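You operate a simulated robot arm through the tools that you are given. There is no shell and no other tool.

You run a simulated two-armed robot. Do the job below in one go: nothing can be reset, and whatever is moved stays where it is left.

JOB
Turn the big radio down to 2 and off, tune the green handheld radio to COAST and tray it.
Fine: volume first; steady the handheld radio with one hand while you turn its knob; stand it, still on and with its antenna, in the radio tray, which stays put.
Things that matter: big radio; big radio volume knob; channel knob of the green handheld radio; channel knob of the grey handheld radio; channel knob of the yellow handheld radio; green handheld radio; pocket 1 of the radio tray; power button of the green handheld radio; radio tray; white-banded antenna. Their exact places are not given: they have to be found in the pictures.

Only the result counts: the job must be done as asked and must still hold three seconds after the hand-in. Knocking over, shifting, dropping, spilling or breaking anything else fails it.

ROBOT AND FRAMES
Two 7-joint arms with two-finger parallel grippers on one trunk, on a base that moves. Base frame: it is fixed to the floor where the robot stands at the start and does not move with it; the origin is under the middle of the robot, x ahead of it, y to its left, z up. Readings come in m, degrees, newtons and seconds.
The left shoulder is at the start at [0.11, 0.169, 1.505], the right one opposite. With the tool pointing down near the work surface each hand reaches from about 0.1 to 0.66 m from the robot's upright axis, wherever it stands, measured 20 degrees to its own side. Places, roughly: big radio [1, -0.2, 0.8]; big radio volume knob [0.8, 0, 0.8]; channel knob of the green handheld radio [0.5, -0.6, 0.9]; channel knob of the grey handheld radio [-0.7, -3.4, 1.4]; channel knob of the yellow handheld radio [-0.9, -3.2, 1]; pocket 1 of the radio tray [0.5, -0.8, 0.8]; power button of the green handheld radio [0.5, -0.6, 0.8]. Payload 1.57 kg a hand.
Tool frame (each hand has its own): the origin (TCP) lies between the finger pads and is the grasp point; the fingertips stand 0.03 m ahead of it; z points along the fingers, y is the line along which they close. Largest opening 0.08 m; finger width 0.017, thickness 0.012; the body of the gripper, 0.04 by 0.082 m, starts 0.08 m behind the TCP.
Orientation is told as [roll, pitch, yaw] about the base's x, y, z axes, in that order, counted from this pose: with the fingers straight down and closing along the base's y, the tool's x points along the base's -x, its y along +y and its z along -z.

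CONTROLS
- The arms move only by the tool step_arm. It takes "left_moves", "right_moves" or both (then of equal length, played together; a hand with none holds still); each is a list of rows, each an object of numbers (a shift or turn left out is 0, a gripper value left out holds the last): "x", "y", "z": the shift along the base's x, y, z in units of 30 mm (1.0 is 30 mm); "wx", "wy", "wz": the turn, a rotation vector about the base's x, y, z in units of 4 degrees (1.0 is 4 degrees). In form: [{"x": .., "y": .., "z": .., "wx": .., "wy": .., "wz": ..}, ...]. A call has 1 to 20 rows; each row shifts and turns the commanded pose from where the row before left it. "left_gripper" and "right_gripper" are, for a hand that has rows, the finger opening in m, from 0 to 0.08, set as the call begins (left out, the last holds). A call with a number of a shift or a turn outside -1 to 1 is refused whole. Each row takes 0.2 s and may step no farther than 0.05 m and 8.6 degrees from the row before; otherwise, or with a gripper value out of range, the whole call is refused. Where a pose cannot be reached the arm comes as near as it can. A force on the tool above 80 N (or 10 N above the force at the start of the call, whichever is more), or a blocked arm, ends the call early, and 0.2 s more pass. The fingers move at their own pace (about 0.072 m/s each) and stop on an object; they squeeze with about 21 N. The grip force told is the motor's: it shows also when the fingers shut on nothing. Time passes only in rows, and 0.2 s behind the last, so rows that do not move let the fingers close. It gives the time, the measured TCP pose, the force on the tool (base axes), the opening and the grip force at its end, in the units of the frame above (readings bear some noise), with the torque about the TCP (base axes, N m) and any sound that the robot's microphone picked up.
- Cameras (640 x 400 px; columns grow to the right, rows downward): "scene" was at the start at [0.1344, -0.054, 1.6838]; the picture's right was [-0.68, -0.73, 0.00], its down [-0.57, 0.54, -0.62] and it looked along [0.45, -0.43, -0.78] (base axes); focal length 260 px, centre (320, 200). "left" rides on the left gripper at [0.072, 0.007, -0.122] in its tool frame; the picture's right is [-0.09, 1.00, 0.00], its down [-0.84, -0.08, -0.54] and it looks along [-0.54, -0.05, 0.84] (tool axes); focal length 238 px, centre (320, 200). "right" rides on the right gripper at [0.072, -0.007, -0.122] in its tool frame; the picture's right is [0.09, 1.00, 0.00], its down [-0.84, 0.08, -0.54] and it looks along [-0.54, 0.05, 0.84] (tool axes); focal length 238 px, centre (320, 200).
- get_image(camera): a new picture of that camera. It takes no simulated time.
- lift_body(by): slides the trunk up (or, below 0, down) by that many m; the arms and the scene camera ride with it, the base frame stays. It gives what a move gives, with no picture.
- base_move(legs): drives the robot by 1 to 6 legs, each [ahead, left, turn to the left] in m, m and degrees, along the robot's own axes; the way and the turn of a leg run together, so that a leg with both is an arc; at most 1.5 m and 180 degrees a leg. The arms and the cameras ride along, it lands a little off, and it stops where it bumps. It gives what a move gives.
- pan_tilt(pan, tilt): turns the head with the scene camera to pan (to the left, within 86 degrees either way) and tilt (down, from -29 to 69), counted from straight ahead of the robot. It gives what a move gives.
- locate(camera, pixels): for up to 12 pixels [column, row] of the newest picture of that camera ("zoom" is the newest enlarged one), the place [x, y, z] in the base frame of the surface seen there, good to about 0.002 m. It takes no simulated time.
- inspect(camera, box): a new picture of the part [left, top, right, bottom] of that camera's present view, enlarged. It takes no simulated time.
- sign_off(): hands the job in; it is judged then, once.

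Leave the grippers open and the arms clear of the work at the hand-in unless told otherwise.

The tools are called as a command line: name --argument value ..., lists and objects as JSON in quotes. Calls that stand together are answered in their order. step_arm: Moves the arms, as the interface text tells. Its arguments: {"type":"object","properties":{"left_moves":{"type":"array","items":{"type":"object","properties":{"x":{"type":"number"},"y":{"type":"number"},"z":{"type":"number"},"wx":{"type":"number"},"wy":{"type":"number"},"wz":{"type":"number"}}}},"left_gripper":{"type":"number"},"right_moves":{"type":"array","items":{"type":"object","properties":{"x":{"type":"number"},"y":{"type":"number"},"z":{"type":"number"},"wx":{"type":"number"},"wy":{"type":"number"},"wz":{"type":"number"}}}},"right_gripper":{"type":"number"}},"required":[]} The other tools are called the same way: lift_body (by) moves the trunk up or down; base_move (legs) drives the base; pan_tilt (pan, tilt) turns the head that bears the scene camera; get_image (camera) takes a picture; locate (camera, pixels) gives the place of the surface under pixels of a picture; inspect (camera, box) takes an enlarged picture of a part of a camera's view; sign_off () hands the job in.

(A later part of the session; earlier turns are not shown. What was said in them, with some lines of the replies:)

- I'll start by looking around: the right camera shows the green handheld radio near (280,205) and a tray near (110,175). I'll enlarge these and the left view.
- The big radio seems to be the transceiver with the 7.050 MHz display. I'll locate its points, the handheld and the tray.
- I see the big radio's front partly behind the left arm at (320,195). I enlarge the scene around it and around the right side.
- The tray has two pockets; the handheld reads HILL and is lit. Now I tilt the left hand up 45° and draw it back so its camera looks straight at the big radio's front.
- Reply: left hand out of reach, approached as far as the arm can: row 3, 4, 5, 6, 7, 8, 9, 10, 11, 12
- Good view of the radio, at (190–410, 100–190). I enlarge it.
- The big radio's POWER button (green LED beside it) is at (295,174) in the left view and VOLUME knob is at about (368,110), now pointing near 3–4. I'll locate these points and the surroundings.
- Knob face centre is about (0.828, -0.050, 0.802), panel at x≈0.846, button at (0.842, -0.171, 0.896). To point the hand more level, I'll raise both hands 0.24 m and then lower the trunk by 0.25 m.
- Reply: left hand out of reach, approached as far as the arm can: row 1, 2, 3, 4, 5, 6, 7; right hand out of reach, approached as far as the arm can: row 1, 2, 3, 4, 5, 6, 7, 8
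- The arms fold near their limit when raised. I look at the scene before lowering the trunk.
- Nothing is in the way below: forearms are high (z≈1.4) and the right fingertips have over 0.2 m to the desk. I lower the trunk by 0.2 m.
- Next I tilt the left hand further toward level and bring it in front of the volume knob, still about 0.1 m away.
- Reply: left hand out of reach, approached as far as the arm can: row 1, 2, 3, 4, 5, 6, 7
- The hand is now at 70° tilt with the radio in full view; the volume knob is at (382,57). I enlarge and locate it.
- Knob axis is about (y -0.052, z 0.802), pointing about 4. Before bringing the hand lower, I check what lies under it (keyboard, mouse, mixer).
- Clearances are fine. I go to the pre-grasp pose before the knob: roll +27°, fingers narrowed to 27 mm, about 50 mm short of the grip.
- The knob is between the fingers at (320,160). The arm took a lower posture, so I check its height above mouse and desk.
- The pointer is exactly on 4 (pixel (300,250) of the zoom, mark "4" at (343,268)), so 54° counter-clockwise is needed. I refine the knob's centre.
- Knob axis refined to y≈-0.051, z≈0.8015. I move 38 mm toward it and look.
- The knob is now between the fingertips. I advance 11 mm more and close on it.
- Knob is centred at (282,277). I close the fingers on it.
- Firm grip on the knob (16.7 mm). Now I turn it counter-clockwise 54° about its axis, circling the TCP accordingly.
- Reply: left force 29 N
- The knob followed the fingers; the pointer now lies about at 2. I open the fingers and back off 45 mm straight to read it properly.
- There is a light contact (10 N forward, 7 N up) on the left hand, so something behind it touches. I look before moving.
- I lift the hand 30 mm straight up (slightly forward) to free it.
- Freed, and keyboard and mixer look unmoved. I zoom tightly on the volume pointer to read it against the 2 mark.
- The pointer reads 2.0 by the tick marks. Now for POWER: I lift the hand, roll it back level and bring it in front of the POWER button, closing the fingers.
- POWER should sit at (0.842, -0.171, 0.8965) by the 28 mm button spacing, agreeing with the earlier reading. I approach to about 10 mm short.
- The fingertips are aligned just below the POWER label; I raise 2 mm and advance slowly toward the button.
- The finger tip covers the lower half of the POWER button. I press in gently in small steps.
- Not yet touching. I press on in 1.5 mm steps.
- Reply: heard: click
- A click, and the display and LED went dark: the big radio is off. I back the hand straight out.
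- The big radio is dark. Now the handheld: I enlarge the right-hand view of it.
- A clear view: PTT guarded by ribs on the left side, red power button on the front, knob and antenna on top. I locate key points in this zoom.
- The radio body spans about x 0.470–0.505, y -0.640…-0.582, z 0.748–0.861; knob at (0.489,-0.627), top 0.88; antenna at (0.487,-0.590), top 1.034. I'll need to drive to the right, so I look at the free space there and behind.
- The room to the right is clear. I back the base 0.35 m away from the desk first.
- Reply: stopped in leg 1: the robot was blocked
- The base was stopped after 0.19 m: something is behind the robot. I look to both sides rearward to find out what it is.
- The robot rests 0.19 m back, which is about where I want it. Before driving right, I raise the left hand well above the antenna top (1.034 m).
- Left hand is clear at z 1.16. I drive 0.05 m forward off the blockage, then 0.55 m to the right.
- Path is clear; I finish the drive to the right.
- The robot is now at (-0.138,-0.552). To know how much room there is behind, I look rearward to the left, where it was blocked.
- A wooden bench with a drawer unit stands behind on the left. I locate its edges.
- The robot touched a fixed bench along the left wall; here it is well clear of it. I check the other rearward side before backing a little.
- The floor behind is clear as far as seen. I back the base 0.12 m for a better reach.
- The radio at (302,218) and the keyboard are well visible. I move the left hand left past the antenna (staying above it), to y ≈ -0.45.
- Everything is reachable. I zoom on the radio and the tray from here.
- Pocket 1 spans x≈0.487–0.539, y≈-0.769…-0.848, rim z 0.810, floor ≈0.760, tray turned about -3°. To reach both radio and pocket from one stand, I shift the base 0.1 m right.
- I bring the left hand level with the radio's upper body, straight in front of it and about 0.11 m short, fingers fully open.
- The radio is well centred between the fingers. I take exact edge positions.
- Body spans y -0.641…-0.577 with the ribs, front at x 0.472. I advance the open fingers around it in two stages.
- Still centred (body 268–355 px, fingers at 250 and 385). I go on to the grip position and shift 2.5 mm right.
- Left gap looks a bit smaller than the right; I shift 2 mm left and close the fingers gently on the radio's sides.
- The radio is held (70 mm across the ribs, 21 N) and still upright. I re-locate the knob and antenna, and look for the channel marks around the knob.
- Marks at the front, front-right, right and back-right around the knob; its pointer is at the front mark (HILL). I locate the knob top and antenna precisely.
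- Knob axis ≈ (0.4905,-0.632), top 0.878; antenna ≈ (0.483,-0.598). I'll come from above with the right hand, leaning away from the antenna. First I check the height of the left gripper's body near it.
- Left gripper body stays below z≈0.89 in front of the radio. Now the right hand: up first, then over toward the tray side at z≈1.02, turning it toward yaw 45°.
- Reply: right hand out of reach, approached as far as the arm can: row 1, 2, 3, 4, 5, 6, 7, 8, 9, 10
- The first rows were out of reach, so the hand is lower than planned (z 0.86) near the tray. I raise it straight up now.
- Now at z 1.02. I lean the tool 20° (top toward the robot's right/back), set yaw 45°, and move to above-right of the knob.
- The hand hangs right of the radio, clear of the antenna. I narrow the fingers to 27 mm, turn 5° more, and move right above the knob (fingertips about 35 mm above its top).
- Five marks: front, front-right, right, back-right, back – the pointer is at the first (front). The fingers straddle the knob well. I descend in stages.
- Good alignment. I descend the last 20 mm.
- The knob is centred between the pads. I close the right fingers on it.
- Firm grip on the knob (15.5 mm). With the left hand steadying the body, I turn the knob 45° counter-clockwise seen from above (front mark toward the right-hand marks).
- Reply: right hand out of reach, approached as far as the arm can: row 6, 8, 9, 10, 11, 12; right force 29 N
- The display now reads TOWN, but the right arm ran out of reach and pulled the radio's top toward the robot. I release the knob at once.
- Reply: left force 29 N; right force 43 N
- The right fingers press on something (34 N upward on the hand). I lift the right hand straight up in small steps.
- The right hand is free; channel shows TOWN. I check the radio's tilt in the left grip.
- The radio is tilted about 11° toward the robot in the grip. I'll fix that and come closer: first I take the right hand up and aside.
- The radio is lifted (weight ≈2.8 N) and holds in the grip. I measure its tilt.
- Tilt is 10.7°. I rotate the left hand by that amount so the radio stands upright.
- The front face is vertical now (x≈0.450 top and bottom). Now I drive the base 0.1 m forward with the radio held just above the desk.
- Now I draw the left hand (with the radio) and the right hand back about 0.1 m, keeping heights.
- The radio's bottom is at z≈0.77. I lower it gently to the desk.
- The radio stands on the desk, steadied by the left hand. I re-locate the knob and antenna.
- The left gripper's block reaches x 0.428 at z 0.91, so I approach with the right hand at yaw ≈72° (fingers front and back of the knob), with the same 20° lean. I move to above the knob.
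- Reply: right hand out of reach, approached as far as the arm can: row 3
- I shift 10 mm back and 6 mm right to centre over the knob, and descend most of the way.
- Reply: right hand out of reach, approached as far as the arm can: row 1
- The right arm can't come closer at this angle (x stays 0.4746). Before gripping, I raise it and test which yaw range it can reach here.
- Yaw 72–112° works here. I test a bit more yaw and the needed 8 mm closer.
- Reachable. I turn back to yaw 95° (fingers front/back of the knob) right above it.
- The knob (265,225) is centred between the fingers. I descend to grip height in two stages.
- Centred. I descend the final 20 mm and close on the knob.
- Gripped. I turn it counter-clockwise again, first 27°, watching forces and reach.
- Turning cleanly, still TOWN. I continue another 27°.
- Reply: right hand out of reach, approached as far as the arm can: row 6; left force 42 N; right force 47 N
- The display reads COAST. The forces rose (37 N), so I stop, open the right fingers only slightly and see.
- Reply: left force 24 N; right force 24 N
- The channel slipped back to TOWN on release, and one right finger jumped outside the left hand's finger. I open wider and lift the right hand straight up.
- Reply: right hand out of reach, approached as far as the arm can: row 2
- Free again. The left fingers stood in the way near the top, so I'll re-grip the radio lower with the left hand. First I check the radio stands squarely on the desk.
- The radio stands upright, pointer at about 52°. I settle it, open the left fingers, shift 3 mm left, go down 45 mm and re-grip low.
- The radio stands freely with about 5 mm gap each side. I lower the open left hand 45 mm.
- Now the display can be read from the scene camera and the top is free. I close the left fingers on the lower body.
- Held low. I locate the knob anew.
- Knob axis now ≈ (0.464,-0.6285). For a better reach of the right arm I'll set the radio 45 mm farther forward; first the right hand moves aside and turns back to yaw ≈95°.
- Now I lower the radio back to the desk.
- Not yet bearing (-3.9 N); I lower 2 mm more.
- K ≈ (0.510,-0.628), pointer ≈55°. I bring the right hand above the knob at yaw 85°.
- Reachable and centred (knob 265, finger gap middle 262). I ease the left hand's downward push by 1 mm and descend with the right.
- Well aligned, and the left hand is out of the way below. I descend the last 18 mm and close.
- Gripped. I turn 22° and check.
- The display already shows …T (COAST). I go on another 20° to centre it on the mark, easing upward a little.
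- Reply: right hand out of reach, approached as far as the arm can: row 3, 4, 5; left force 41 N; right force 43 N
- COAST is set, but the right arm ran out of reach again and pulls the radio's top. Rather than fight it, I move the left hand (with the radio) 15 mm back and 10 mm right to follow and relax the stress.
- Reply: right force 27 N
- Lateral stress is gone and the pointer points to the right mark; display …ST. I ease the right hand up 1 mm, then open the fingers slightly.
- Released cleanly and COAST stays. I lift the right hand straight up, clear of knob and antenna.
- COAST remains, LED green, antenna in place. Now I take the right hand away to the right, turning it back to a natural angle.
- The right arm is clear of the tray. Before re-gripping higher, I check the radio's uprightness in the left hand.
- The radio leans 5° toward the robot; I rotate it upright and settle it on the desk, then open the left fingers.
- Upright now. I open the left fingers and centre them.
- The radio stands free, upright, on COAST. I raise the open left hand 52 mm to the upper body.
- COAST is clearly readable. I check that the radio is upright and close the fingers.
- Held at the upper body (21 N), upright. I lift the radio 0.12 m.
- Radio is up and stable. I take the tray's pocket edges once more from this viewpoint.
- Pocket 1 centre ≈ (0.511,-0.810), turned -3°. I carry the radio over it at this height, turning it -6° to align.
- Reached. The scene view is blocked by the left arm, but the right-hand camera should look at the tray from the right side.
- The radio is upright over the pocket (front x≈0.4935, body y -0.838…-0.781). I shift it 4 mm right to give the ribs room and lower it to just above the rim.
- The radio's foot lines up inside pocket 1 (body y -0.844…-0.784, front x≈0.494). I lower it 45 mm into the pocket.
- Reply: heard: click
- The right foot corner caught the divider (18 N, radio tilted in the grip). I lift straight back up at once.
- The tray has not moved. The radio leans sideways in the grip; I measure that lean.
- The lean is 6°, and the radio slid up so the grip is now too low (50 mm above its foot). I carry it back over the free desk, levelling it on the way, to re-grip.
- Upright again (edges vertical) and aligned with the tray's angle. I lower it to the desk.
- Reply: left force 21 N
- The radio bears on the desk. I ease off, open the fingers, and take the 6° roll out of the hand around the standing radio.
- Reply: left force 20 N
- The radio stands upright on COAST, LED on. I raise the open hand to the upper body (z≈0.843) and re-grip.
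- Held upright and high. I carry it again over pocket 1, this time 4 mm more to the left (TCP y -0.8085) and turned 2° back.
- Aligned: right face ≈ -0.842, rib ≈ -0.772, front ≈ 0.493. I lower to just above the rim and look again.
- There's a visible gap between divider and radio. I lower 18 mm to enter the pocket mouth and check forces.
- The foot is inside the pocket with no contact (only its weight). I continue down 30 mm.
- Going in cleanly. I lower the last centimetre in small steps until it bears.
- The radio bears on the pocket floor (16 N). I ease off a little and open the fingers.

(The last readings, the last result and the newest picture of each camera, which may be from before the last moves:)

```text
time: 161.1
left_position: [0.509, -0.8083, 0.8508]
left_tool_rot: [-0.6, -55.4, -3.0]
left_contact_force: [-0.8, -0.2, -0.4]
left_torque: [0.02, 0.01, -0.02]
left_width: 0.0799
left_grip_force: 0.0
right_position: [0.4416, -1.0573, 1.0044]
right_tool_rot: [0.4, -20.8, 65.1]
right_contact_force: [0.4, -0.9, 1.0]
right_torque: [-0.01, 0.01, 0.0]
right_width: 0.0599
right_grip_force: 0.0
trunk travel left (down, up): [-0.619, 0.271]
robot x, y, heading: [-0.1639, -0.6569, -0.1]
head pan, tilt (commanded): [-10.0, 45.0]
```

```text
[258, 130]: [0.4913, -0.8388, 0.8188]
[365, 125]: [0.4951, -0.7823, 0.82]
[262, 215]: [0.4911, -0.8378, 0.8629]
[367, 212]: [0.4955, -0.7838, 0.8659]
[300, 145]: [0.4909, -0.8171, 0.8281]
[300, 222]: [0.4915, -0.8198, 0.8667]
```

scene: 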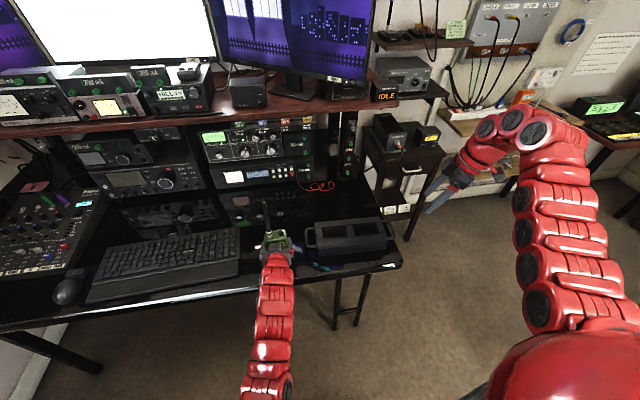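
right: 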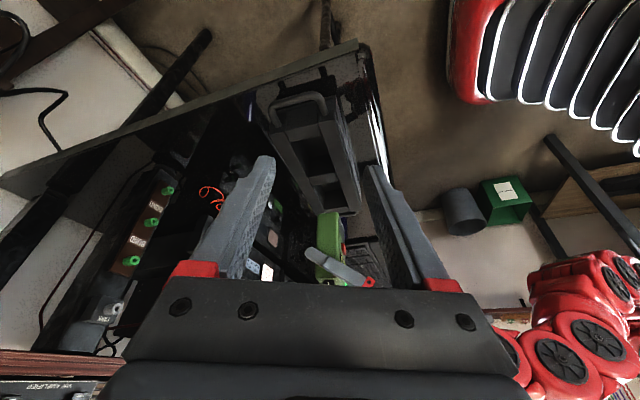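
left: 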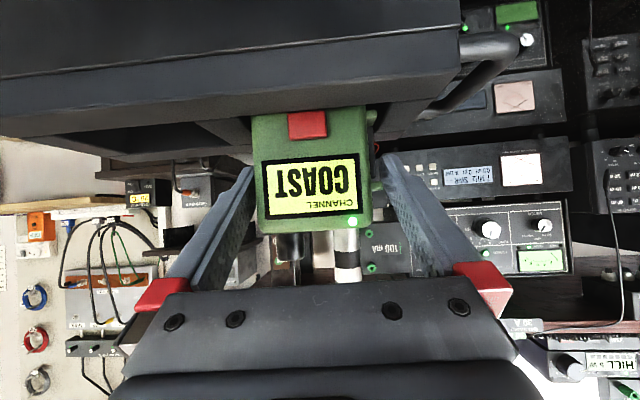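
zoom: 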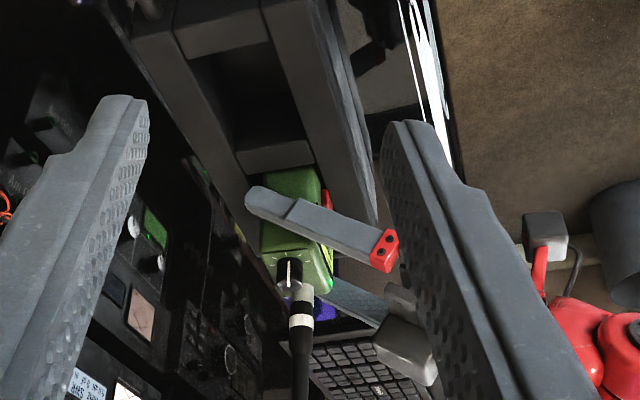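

The radio stands free in pocket 1, upright, on COAST, LED and antenna in place. I withdraw the left hand backward along its fingers.

step_arm --left_moves '[{"x": -0.41, "y": 0.02, "z": 0.285}, {"x": -0.82, "y": 0.04, "z": 0.57}, {"x": -0.82, "y": 0.04, "z": 0.57}, {"x": -0.82, "y": 0.04, "z": 0.57}, {"x": -0.6, "y": 0.1, "z": 0.5}, {}]'

get_image --camera "left"

get_image --camera "scene"

```text
time: 162.5
left_position: [0.4041, -0.8011, 0.9261]
left_tool_rot: [-0.5, -55.5, -3.0]
left_contact_force: [0.7, -0.6, 0.5]
left_torque: [-0.03, 0.02, -0.01]
left_width: 0.0801
left_grip_force: 0.1
right_position: [0.4422, -1.0563, 1.0036]
right_tool_rot: [0.4, -20.8, 65.1]
right_contact_force: [0.4, 0.8, 0.5]
right_torque: [0.02, 0.01, -0.03]
right_width: 0.0599
right_grip_force: 0.1
trunk travel left (down, up): [-0.619, 0.271]
robot x, y, heading: [-0.1632, -0.6554, 0.3]
head pan, tilt (commanded): [-10.0, 45.0]
```

```text
taken
```

left: 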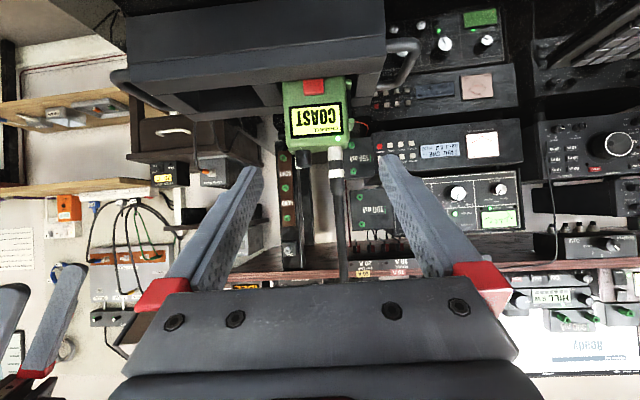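

```text
taken
```

scene: 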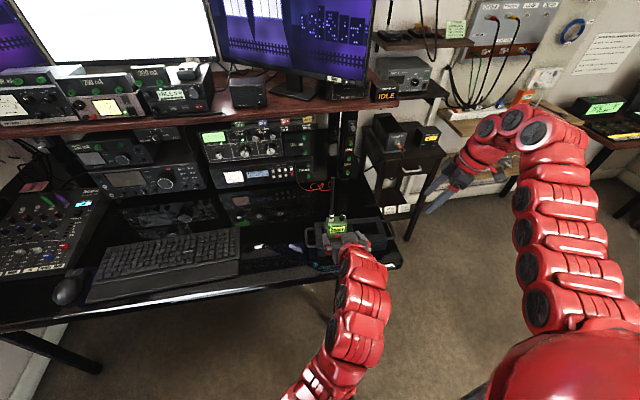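

Clear. I back the base 0.1 m so both arms are away from the desk, then check everything.

base_move --legs '[[-0.1, 0, 0]]'

get_image --camera "scene"

inspect --camera "scene" --box '[290, 160, 410, 270]'

inspect --camera "scene" --box '[0, 120, 260, 300]'

inspect --camera "left" --box '[200, 40, 440, 240]'

```text
time: 163.6
left_position: [0.3074, -0.8005, 0.9267]
left_tool_rot: [-0.8, -55.5, -3.0]
left_contact_force: [-0.4, 0.0, -0.4]
left_torque: [-0.01, 0.01, 0.01]
left_width: 0.0801
left_grip_force: 0.1
right_position: [0.3448, -1.0546, 1.0051]
right_tool_rot: [0.4, -20.7, 65.1]
right_contact_force: [0.3, -0.6, 0.0]
right_torque: [0.0, -0.01, 0.02]
right_width: 0.06
right_grip_force: 0.1
trunk travel left (down, up): [-0.619, 0.271]
robot x, y, heading: [-0.2635, -0.6556, 0.0]
head pan, tilt (commanded): [-10.0, 45.0]
```

```text
taken
```

scene: 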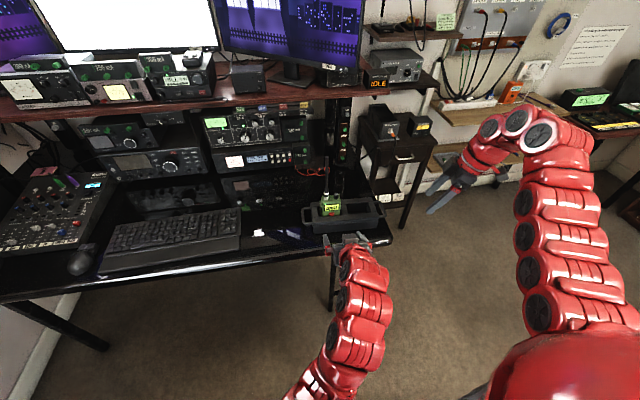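

```text
3.64 times, centred on (350, 215) of scene
```

zoom: 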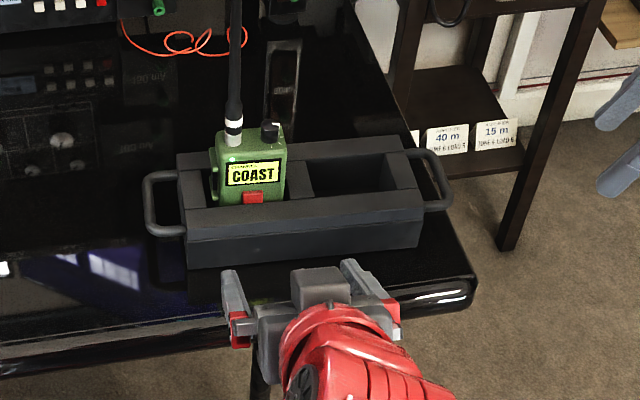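

```text
2.22 times, centred on (130, 210) of scene
```

zoom: 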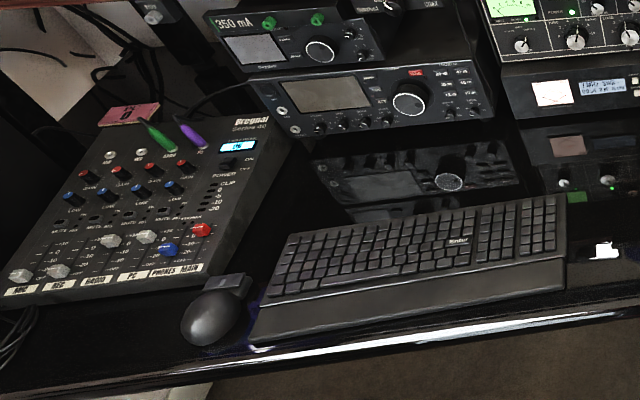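

```text
2.00 times, centred on (320, 140) of left
```

zoom: 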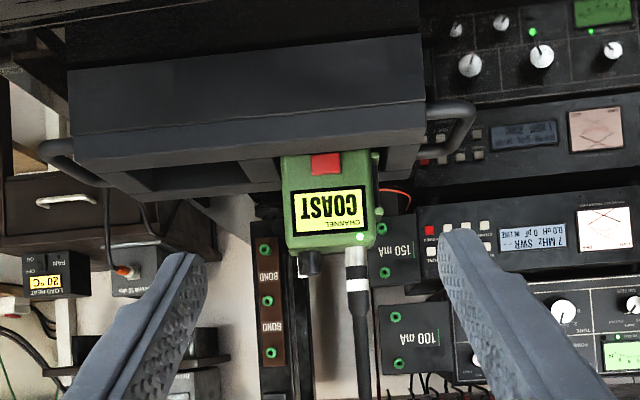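

All looks right: radio on COAST, upright in pocket 1. I verify the tray's place and the big radio's volume pointer.

inspect --camera "scene" --box '[110, 155, 170, 195]'

inspect --camera "scene" --box '[300, 190, 400, 250]'

locate --camera "zoom" --pixels '[[130, 130], [155, 210], [525, 185], [520, 100], [350, 130], [375, 175], [220, 100], [290, 100], [225, 140], [285, 140]]'

```text
10.00 times, centred on (140, 175) of scene
```

zoom: 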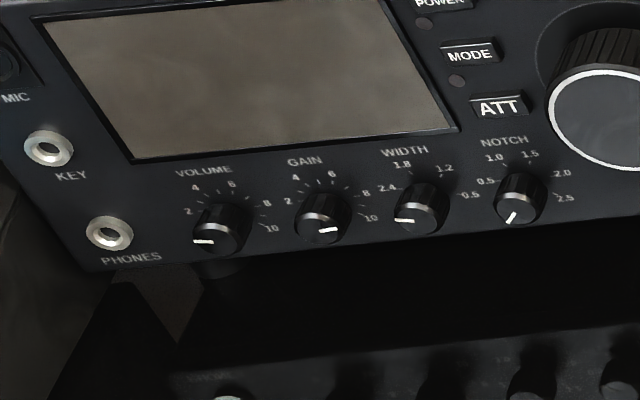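

```text
6.40 times, centred on (350, 220) of scene
```

zoom: 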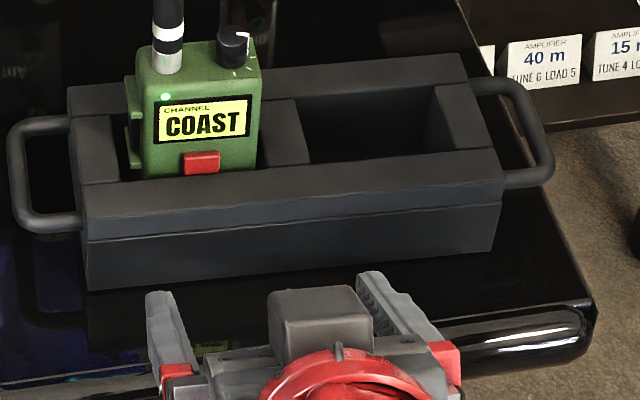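

```text
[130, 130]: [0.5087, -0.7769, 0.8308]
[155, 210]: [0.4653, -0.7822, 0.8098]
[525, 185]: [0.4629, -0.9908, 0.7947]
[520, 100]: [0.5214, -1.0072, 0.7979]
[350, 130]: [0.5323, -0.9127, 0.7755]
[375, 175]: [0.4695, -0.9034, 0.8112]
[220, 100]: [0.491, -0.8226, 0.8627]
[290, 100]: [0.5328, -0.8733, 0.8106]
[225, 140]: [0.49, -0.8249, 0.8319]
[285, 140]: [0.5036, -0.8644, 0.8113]
```

locate --camera "zoom" --pixels '[[71, 92], [86, 213], [503, 178], [456, 55], [302, 100], [318, 162], [433, 90], [450, 148]]'

inspect --camera "scene" --box '[310, 130, 360, 230]'

```text
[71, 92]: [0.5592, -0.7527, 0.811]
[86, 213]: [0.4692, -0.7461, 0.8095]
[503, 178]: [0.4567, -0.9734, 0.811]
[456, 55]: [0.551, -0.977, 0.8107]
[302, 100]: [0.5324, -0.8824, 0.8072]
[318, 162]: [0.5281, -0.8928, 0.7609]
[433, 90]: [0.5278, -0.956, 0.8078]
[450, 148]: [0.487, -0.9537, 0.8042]
```

```text
4.00 times, centred on (335, 180) of scene
```

zoom: 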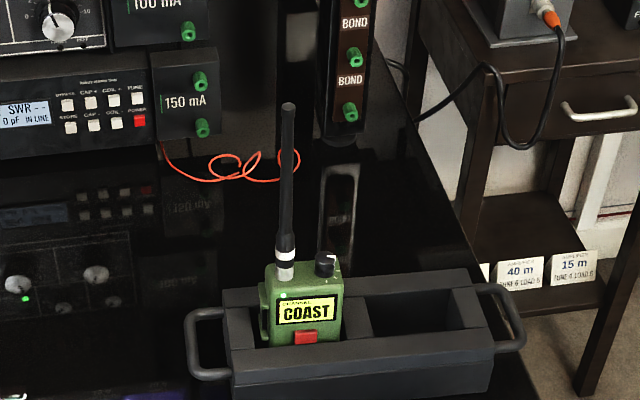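

The tray is where it was, the handheld stands upright in pocket 1 on COAST with LED and antenna, and the big radio is at volume 2 and off. I open the right gripper fully and let things settle before handing in.

step_arm --right_moves '[{}, {}, {}]' --right_gripper 0.08

inspect --camera "scene" --box '[300, 160, 400, 250]'

```text
time: 164.4
left_position: [0.2992, -0.8013, 0.9305]
left_tool_rot: [-0.7, -55.9, -3.0]
left_contact_force: [-0.5, 0.6, -0.6]
left_torque: [0.03, -0.02, 0.0]
left_width: 0.0798
left_grip_force: 0.1
right_position: [0.3377, -1.0576, 1.0091]
right_tool_rot: [-0.3, -21.1, 65.1]
right_contact_force: [0.5, -1.1, 0.8]
right_torque: [0.0, -0.03, 0.01]
right_width: 0.0802
right_grip_force: 0.1
trunk travel left (down, up): [-0.619, 0.271]
robot x, y, heading: [-0.2641, -0.6558, -0.1]
head pan, tilt (commanded): [-10.0, 45.0]
```

```text
4.44 times, centred on (350, 205) of scene
```

zoom: 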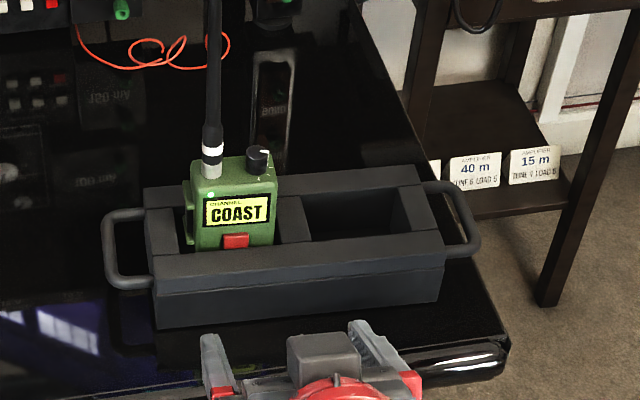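

All is stable: both grippers are open and both arms clear. I hand the job in.

sign_off

```text
The job is handed in.
```

The job is done and handed in. I turned the big radio down to 2 and then switched it off. The green handheld is on COAST, standing in pocket 1 of the tray, still on and with its antenna. I don't have the judge's result.

- **Big radio:** I turned the volume knob from 4 to 2, then pressed POWER once. There was a click, and the display and light went dark. In the last close-up the pointer was still at 2.
- **Handheld:** The left hand steadied it while the right turned its knob from HILL through TOWN to COAST. The first try slipped back to TOWN when I let go; the second held. Turning the knob tipped the radio in the left hand's grip a few times, so I set it upright again.
- **Tray:** On the first try at placing it, the radio's foot caught the tray divider. I lifted it, re-gripped and set it in cleanly the second time. The tray's corners measured the same afterwards, within about 2 mm.

**Bumps:** Two other contacts might count against it:
- The left hand lightly touched something near the mixer and keyboard (about 10 N). Both looked unmoved.
- While backing up, the base was stopped by something I couldn't see, most likely the bench along the left wall. I didn't see anything shift.

Both grippers are open and the arms are clear of the desk.
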